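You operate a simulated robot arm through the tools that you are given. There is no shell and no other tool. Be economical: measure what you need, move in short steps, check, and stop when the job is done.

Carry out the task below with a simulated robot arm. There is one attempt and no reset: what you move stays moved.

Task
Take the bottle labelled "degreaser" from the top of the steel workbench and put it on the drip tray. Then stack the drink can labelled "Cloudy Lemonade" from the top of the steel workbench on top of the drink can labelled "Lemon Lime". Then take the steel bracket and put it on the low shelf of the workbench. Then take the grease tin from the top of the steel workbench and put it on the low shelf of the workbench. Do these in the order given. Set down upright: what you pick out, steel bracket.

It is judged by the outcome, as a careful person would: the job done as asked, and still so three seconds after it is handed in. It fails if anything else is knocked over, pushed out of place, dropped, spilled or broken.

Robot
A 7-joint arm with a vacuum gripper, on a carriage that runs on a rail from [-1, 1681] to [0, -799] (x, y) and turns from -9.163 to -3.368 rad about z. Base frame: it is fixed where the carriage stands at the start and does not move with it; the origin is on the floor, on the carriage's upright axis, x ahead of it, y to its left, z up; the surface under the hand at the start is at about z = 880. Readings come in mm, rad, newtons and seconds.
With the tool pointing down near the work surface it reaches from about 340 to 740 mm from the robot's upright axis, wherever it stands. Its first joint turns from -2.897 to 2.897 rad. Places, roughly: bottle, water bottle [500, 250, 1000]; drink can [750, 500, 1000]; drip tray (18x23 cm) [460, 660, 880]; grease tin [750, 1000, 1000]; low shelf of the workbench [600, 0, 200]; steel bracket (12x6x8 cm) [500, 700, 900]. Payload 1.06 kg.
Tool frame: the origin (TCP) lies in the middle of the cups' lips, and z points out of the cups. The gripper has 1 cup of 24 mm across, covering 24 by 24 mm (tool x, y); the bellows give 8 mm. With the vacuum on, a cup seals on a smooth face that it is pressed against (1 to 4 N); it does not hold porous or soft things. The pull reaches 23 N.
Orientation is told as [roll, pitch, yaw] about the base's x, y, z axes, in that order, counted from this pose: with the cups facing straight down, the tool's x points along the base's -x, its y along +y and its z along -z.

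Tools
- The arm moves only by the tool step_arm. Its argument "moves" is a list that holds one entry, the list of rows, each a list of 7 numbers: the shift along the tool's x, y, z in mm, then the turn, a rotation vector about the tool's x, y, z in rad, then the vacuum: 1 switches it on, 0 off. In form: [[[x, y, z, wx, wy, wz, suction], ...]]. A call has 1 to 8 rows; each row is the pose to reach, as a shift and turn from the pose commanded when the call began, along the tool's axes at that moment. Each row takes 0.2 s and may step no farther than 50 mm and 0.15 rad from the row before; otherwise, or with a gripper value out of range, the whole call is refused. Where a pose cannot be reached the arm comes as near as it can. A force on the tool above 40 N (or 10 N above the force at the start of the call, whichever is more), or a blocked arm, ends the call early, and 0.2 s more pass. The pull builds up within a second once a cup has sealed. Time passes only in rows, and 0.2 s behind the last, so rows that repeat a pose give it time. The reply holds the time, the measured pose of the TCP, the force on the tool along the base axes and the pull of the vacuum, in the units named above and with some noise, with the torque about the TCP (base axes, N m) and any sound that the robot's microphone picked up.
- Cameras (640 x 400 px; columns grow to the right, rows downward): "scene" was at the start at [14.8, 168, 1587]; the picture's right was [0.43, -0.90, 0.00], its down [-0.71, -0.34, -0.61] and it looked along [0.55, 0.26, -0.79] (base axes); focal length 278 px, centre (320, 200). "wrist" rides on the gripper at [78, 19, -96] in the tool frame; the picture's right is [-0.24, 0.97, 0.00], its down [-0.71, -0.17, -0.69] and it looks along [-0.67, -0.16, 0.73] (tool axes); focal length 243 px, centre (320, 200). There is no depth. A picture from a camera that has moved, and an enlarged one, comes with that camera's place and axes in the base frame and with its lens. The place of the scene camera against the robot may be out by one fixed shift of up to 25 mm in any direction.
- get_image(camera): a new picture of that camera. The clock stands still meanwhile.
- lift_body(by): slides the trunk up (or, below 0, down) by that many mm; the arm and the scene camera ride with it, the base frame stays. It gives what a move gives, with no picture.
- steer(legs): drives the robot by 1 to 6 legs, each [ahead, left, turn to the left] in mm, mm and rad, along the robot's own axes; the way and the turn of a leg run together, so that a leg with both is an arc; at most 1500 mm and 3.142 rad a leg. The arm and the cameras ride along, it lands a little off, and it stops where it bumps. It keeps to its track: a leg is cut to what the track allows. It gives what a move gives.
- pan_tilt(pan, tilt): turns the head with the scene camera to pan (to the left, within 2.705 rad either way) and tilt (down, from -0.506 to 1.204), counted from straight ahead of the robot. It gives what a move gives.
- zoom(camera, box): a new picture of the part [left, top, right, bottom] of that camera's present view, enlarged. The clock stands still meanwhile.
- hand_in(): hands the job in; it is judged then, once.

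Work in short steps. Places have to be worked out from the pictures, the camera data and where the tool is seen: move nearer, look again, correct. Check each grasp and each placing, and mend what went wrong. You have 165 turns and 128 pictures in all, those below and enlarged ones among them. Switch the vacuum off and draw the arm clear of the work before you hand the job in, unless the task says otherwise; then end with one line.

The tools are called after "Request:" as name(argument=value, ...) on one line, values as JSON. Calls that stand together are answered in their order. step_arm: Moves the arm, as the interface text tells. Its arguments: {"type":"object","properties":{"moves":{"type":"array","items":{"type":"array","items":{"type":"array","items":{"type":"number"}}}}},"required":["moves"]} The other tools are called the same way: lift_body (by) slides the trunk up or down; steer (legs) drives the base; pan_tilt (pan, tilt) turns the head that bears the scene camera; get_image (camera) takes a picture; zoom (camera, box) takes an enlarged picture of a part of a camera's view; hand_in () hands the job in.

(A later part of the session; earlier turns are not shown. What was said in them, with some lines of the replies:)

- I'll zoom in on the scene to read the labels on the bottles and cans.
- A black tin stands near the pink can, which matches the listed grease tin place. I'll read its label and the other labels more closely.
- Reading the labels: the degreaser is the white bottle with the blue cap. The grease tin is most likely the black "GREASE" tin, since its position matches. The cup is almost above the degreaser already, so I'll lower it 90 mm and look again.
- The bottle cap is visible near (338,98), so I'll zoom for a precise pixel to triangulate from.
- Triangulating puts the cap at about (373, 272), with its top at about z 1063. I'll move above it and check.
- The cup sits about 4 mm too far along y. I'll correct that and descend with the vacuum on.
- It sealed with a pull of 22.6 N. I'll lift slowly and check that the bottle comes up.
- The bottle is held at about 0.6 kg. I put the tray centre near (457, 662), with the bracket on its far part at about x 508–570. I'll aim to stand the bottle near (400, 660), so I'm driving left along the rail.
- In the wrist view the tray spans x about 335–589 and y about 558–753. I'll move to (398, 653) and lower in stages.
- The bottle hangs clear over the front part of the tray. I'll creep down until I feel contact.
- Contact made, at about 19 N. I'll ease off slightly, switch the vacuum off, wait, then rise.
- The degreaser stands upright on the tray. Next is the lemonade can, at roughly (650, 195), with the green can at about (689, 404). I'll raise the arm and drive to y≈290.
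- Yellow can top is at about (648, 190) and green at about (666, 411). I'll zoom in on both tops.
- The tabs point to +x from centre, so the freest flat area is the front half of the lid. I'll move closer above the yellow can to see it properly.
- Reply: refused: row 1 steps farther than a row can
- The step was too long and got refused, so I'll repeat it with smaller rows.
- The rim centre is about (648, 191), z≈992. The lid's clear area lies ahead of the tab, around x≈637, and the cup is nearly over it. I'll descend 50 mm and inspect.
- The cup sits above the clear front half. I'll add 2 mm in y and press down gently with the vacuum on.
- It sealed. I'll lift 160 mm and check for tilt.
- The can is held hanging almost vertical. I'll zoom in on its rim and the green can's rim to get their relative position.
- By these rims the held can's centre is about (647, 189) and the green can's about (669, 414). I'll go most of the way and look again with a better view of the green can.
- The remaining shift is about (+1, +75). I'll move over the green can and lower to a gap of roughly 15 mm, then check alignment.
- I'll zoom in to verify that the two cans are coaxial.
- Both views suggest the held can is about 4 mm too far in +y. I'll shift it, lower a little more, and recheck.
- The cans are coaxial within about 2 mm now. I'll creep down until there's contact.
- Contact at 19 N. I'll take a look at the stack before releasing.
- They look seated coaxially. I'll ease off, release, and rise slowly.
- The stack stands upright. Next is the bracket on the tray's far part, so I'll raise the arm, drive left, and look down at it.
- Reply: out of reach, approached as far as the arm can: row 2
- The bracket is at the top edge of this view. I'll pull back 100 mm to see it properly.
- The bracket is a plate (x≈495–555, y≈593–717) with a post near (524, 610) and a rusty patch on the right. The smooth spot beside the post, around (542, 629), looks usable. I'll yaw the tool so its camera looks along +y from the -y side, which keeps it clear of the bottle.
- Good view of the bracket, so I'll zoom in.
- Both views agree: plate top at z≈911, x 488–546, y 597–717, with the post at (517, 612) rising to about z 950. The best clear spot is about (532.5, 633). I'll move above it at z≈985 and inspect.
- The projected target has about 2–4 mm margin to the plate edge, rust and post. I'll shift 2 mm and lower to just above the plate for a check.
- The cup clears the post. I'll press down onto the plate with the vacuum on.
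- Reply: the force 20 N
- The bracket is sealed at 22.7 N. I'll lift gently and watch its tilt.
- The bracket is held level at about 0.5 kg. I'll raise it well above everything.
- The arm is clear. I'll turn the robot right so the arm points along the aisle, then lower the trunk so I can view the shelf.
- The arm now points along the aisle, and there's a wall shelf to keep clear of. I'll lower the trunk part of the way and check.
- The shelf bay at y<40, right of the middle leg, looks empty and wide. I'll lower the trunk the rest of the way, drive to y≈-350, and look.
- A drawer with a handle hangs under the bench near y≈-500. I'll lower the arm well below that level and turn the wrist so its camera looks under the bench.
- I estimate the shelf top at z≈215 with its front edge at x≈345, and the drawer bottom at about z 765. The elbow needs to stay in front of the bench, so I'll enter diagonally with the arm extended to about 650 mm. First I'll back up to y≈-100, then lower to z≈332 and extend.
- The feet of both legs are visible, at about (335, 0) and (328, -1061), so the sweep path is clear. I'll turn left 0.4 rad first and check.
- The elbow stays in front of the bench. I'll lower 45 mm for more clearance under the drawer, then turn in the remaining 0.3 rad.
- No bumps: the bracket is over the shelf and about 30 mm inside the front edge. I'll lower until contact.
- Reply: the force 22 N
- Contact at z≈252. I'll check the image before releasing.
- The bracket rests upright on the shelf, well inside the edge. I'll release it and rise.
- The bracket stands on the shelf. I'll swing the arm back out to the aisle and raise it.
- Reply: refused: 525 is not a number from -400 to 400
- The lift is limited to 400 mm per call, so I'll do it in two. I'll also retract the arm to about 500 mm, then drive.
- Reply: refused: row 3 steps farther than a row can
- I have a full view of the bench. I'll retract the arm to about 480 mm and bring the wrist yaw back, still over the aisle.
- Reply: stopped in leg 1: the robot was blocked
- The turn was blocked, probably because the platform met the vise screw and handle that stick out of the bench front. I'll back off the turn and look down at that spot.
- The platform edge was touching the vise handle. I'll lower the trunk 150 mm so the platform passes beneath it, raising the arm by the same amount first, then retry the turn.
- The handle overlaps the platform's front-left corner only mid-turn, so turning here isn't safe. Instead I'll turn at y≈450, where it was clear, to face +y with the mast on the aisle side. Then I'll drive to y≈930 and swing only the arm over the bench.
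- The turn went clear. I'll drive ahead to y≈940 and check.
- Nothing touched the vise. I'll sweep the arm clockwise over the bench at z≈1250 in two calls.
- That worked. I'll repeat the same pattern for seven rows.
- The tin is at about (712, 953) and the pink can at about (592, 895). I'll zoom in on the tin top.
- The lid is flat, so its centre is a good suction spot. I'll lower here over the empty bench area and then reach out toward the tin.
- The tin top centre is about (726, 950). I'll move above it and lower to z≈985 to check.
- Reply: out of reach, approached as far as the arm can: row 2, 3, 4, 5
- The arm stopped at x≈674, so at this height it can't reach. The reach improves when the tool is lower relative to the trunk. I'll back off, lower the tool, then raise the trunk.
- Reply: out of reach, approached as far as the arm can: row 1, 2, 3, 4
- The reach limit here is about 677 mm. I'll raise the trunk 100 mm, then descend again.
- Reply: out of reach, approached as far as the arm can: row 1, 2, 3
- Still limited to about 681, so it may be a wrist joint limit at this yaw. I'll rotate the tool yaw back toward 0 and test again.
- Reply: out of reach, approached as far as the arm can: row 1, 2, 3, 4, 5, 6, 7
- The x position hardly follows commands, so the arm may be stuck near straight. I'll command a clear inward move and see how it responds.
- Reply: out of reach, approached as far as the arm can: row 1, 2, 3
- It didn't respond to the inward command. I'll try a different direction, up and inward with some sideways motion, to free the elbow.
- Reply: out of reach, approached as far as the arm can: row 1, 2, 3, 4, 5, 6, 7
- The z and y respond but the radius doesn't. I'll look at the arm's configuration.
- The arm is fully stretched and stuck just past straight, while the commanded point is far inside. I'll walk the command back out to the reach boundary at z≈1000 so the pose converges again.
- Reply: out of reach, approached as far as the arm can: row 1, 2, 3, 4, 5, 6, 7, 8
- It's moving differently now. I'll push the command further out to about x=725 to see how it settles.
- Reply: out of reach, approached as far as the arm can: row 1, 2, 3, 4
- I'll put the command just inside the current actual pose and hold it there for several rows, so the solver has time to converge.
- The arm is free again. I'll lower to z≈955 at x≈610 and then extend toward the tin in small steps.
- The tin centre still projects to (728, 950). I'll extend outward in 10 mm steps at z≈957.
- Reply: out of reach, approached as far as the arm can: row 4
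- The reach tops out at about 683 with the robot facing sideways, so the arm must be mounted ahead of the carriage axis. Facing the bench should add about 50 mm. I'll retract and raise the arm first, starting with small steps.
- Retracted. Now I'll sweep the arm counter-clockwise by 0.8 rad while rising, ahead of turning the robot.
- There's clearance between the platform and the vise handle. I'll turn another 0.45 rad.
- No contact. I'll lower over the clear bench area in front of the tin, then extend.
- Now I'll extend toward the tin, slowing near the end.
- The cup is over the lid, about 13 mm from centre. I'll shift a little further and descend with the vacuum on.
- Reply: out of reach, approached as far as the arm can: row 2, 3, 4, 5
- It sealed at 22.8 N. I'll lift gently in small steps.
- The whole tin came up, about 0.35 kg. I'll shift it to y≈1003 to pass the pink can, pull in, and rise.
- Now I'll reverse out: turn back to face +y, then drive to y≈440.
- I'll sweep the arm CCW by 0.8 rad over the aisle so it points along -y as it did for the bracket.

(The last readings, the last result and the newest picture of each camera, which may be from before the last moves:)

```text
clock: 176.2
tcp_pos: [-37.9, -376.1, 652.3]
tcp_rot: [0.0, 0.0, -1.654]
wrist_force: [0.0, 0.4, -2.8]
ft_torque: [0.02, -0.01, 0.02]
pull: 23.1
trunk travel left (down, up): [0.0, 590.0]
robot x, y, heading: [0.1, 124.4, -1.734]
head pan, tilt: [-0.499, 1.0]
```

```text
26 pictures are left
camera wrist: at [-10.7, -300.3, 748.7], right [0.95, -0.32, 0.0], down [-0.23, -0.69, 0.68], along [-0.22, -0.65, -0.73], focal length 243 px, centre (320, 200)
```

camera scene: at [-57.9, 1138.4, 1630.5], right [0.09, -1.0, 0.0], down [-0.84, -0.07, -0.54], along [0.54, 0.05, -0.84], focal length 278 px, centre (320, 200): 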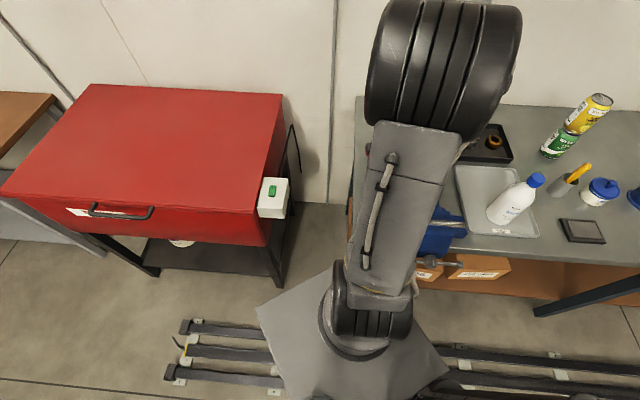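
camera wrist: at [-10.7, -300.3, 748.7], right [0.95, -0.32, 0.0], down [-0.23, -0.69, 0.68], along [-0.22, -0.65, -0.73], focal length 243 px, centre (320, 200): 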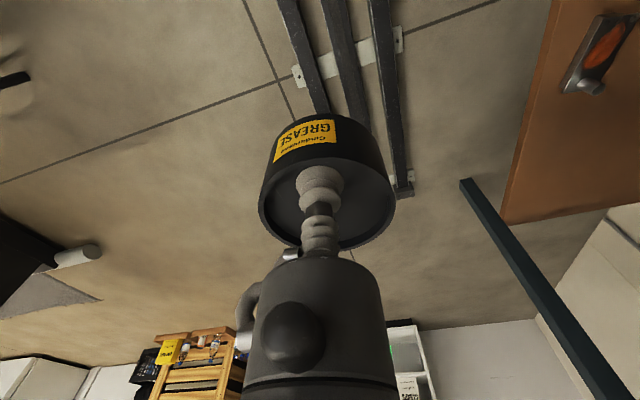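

The bracket is visible on the shelf at about (420, -570), undisturbed. I'll lower the tin to z≈345 and extend to about 640 mm radius, still over the aisle.

Request:
step_arm(moves=[[[-19, 0, 43, 0, 0, 0, 1], [-38, 0, 86, 0, 0, 0, 1], [-57, 0, 129, 0, 0, 0, 1], [-76, 0, 172, 0, 0, 0, 1], [-95, 0, 215, 0, 0, 0, 1], [-114, 0, 258, 0, 0, 0, 1], [-133, 0, 300, 0, 0, 0, 1], [-139, 0, 307, 0, 0, 0, 1]]])

Request:
steer(legs=[[0, 0, 0.42]])

Request:
pan_tilt(pan=0.0, tilt=0.9)

Request:
get_image(camera="scene")

Request:
get_image(camera="wrist")

```text
clock: 178.0
tcp_pos: [-47.9, -513.9, 345.2]
tcp_rot: [0.0, 0.001, -1.657]
wrist_force: [-0.5, 1.1, -3.0]
ft_torque: [0.06, -0.03, -0.05]
pull: 22.7
trunk travel left (down, up): [0.0, 590.0]
robot x, y, heading: [-3.8, 120.1, -1.737]
head pan, tilt: [-0.499, 1.0]
```

```text
clock: 179.7
tcp_pos: [214.0, -478.9, 345.8]
tcp_rot: [0.0, 0.002, -1.237]
wrist_force: [0.2, 0.5, -2.7]
ft_torque: [0.07, 0.0, -0.01]
pull: 22.6
trunk travel left (down, up): [0.0, 590.0]
robot x, y, heading: [-0.8, 120.6, -1.315]
head pan, tilt: [-0.499, 1.0]
```

```text
clock: 180.6
tcp_pos: [214.6, -478.8, 345.0]
tcp_rot: [-0.003, 0.003, -1.238]
wrist_force: [-0.9, -0.4, -4.3]
ft_torque: [0.04, 0.03, -0.05]
pull: 23.4
trunk travel left (down, up): [0.0, 590.0]
robot x, y, heading: [0.5, 121.8, -1.319]
head pan, tilt: [0.0, 0.901]
```

```text
25 pictures are left
camera scene: at [157.8, 129.2, 1062.7], right [-0.97, -0.25, 0.0], down [-0.2, 0.76, -0.62], along [0.15, -0.6, -0.78], focal length 278 px, centre (320, 200)
```

scene: 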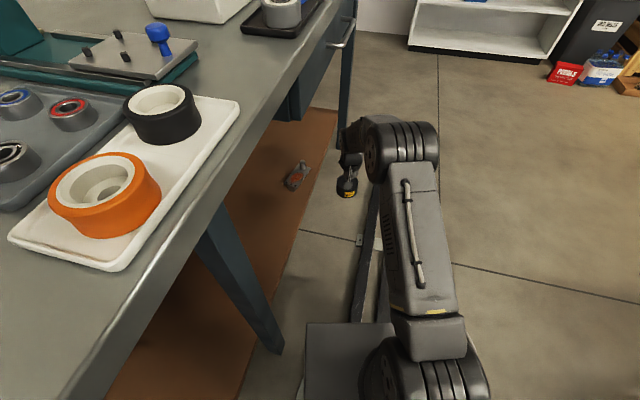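

```text
24 pictures are left
camera wrist: at [207.9, -398.8, 442.3], right [1.0, 0.1, 0.0], down [0.07, -0.73, 0.68], along [0.07, -0.68, -0.73], focal length 243 px, centre (320, 200)
```

wrist: 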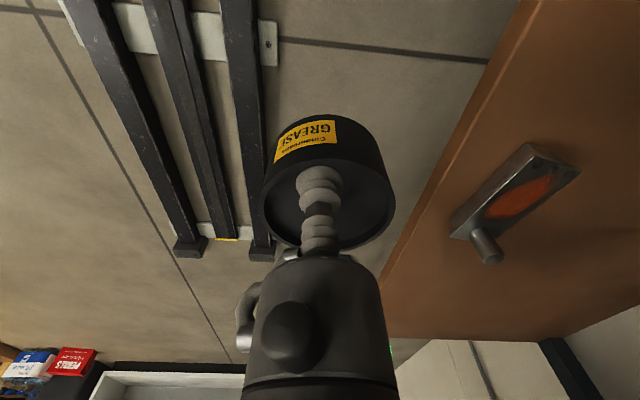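

The bracket is well clear of the sweep. I'll lower 40 mm for forearm clearance, then turn in 0.38 rad.

Request:
step_arm(moves=[[[0, 0, 20, 0, 0, 0, 1], [0, 0, 40, 0, 0, 0, 1], [0, 0, 40, 0, 0, 0, 1]]])

Request:
steer(legs=[[0, 0, 0.38]])

Request:
get_image(camera="scene")

Request:
get_image(camera="wrist")

```text
clock: 181.4
tcp_pos: [212.5, -479.4, 306.6]
tcp_rot: [0.0, 0.001, -1.237]
wrist_force: [-0.3, 0.1, -3.4]
ft_torque: [0.06, 0.03, 0.02]
pull: 22.8
trunk travel left (down, up): [0.0, 590.0]
robot x, y, heading: [-2.7, 119.8, -1.319]
head pan, tilt: [0.0, 0.901]
```

```text
clock: 182.9
tcp_pos: [419.4, -358.8, 307.5]
tcp_rot: [0.001, 0.0, -0.863]
wrist_force: [-0.8, -0.6, -2.4]
ft_torque: [0.02, 0.03, 0.0]
pull: 23.4
trunk travel left (down, up): [0.0, 590.0]
robot x, y, heading: [-1.1, 122.8, -0.939]
head pan, tilt: [0.0, 0.901]
```

```text
23 pictures are left
camera scene: at [139.0, 182.9, 1062.7], right [-0.81, -0.59, 0.0], down [-0.46, 0.63, -0.62], along [0.36, -0.5, -0.78], focal length 278 px, centre (320, 200)
```

scene: 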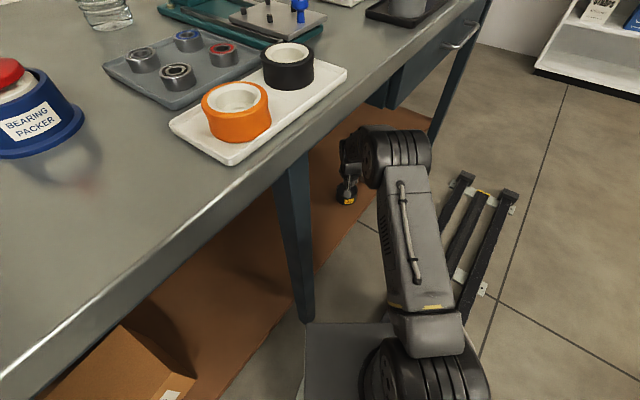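

```text
22 pictures are left
camera wrist: at [383.8, -287.6, 402.8], right [0.89, 0.45, 0.0], down [0.33, -0.65, 0.68], along [0.31, -0.61, -0.73], focal length 243 px, centre (320, 200)
```

wrist: 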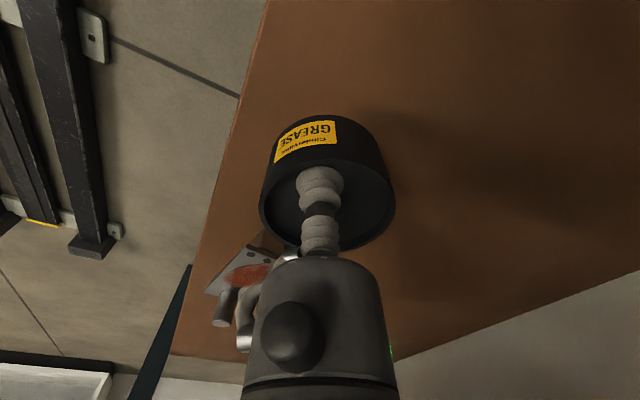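

The tin is over the shelf, past its front edge. I'll nudge 12 mm deeper and lower until contact.

Request:
step_arm(moves=[[[-12, 0, 10, 0, 0, 0, 1], [-12, 0, 25, 0, 0, 0, 1], [-12, 0, 34, 0, 0, 0, 1], [-12, 0, 38, 0, 0, 0, 1], [-12, 0, 41, 0, 0, 0, 1], [-12, 0, 41, 0, 0, 0, 1]]])

```text
clock: 184.3
tcp_pos: [425.6, -369.2, 264.7]
tcp_rot: [0.0, 0.001, -0.863]
wrist_force: [-1.4, 1.2, 0.9]
ft_torque: [-0.1, -0.09, 0.0]
pull: 22.9
trunk travel left (down, up): [0.0, 590.0]
robot x, y, heading: [1.1, 120.9, -0.945]
head pan, tilt: [0.0, 0.901]
```

Contact is just starting, with the weight off the cup. I'll creep down 2 mm more.

Request:
step_arm(moves=[[[0, 0, 1, 0, 0, 0, 1], [0, 0, 2, 0, 0, 0, 1], [0, 0, 2, 0, 0, 0, 1]]])

Request:
zoom(camera="scene", box=[300, 140, 396, 230])

```text
clock: 185.1
tcp_pos: [426.0, -369.6, 265.1]
tcp_rot: [0.0, -0.002, -0.863]
wrist_force: [-1.6, -1.4, 11.6]
ft_torque: [-0.1, -0.04, -0.06]
pull: 22.6
trunk travel left (down, up): [0.0, 590.0]
robot x, y, heading: [-2.6, 124.4, -0.943]
head pan, tilt: [0.0, 0.901]
```

```text
4.44 times, centred on (348, 185) of scene
camera zoom: at [138.4, 183.5, 1062.8], right [-0.81, -0.59, 0.0], down [-0.46, 0.63, -0.62], along [0.37, -0.5, -0.78], focal length 1238 px, centre (196, 267)
```

zoom: 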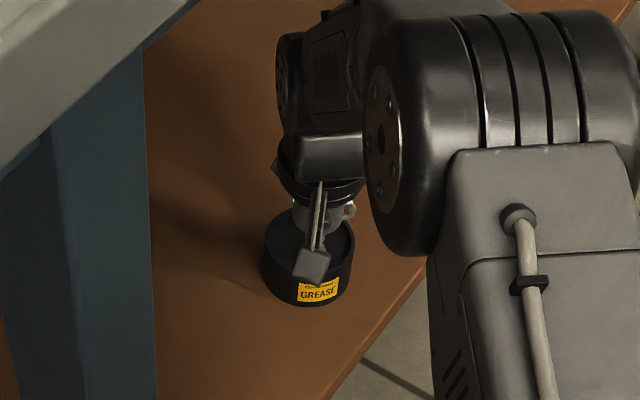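

The tin rests on the shelf inside the edge, with 11.6 N on the cup. I'll release it and rise.

Request:
step_arm(moves=[[[0, 0, 0, 0, 0, 0, 0], [0, 0, -1, 0, 0, 0, 0], [0, 0, -1, 0, 0, 0, 0], [0, 0, -3, 0, 0, 0, 0], [0, 0, -7, 0, 0, 0, 0], [0, 0, -15, 0, 0, 0, 0], [0, 0, -35, 0, 0, 0, 0], [0, 0, -65, 0, 0, 0, 0]]])

Request:
get_image(camera="wrist")

```text
clock: 186.9
tcp_pos: [427.4, -367.1, 327.7]
tcp_rot: [0.0, 0.003, -0.861]
wrist_force: [0.6, -0.1, -0.2]
ft_torque: [-0.02, 0.03, 0.0]
pull: 0.0
trunk travel left (down, up): [0.0, 590.0]
robot x, y, heading: [-1.0, 122.1, -0.947]
head pan, tilt: [0.0, 0.901]
```

```text
20 pictures are left
camera wrist: at [391.6, -295.2, 423.8], right [0.89, 0.45, 0.0], down [0.33, -0.65, 0.68], along [0.31, -0.61, -0.73], focal length 243 px, centre (320, 200)
```

wrist: 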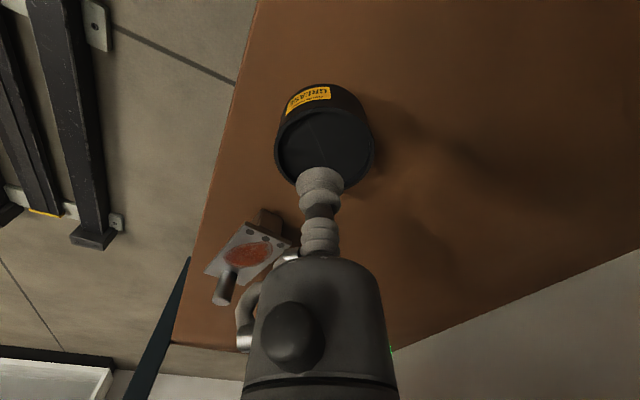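

The tin and bracket are both on the shelf. I'll swing the arm out, raise it, and take a last look at the bench top.

Request:
steer(legs=[[0, 0, -0.8]])

Request:
step_arm(moves=[[[20, 0, -40, 0, 0, 0, 0], [40, 0, -80, 0, 0, 0, 0], [60, 0, -120, 0, 0, 0, 0], [80, 0, -160, 0, 0, 0, 0], [100, 0, -200, 0, 0, 0, 0], [120, 0, -240, 0, 0, 0, 0]]])

Request:
lift_body(by=400)

Request:
steer(legs=[[-350, 0, 0]])

Request:
pan_tilt(pan=1.5, tilt=0.8)

Request:
get_image(camera="scene")

Request:
get_image(camera="wrist")

```text
clock: 189.4
tcp_pos: [-47.8, -524.7, 326.6]
tcp_rot: [0.0, -0.001, -1.652]
wrist_force: [0.3, -0.5, -0.3]
ft_torque: [0.01, 0.03, -0.02]
pull: 0.0
trunk travel left (down, up): [0.0, 590.0]
robot x, y, heading: [0.6, 123.0, -1.741]
head pan, tilt: [0.0, 0.901]
```

```text
clock: 190.8
tcp_pos: [-37.6, -405.0, 570.4]
tcp_rot: [0.001, 0.0, -1.652]
wrist_force: [-0.5, 0.5, -0.8]
ft_torque: [0.03, 0.01, 0.01]
pull: 0.1
trunk travel left (down, up): [0.0, 590.0]
robot x, y, heading: [-1.4, 122.8, -1.732]
head pan, tilt: [0.0, 0.901]
```

```text
clock: 194.6
tcp_pos: [-38.7, -406.0, 970.8]
tcp_rot: [0.0, -0.001, -1.653]
wrist_force: [0.2, -0.5, 0.1]
ft_torque: [0.0, 0.0, -0.02]
pull: 0.1
trunk travel left (down, up): [-400.0, 190.0]
robot x, y, heading: [1.6, 121.0, -1.733]
head pan, tilt: [0.0, 0.901]
```

```text
clock: 196.9
tcp_pos: [-43.0, -51.5, 970.1]
tcp_rot: [0.0, -0.001, -1.662]
wrist_force: [0.2, -0.9, 0.2]
ft_torque: [0.01, 0.01, 0.0]
pull: 0.0
trunk travel left (down, up): [-400.0, 190.0]
robot x, y, heading: [-0.5, 477.8, -1.744]
head pan, tilt: [0.0, 0.901]
```

```text
clock: 198.5
tcp_pos: [-41.8, -51.0, 971.6]
tcp_rot: [0.001, 0.0, -1.662]
wrist_force: [-0.4, -0.4, 0.1]
ft_torque: [0.03, -0.02, 0.02]
pull: 0.1
trunk travel left (down, up): [-400.0, 190.0]
robot x, y, heading: [-1.3, 475.8, -1.741]
head pan, tilt: [1.499, 0.799]
```

```text
19 pictures are left
camera scene: at [245.0, 474.7, 1470.6], right [-0.24, -0.97, 0.0], down [-0.7, 0.17, -0.7], along [0.68, -0.17, -0.72], focal length 278 px, centre (320, 200)
```

scene: 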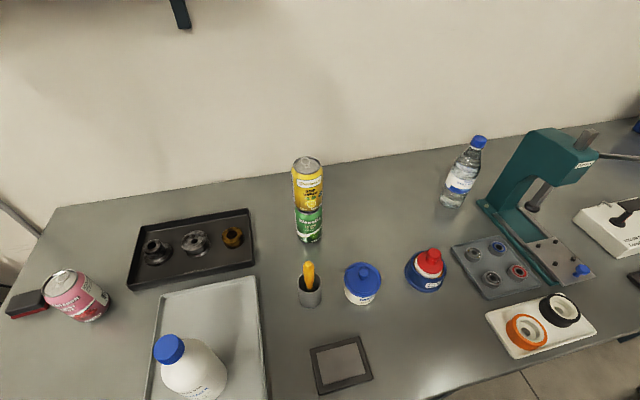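

```text
18 pictures are left
camera wrist: at [-14.7, 24.7, 1066.8], right [0.95, -0.32, 0.0], down [-0.24, -0.69, 0.68], along [-0.22, -0.65, -0.73], focal length 243 px, centre (320, 200)
```

wrist: 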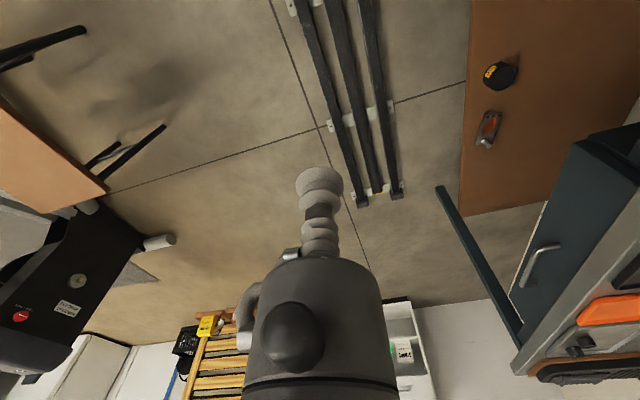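

The degreaser is on the tray, the cans are stacked, and the bracket and grease tin are upright on the shelf. Nothing else looks disturbed, the vacuum is off and the arm is clear, so I'm handing in.

Request:
hand_in()

```text
The job is handed in.
```

All four tasks are done in the order you gave: the degreaser is on the drip tray, Cloudy Lemonade is stacked on Lemon Lime, and the steel bracket and the grease tin (I took the black one labelled "GREASE") are on the low shelf. The robot's platform lightly bumped the vise handle once during a turn; it stopped straight away and the vise looked unmoved in the later pictures.
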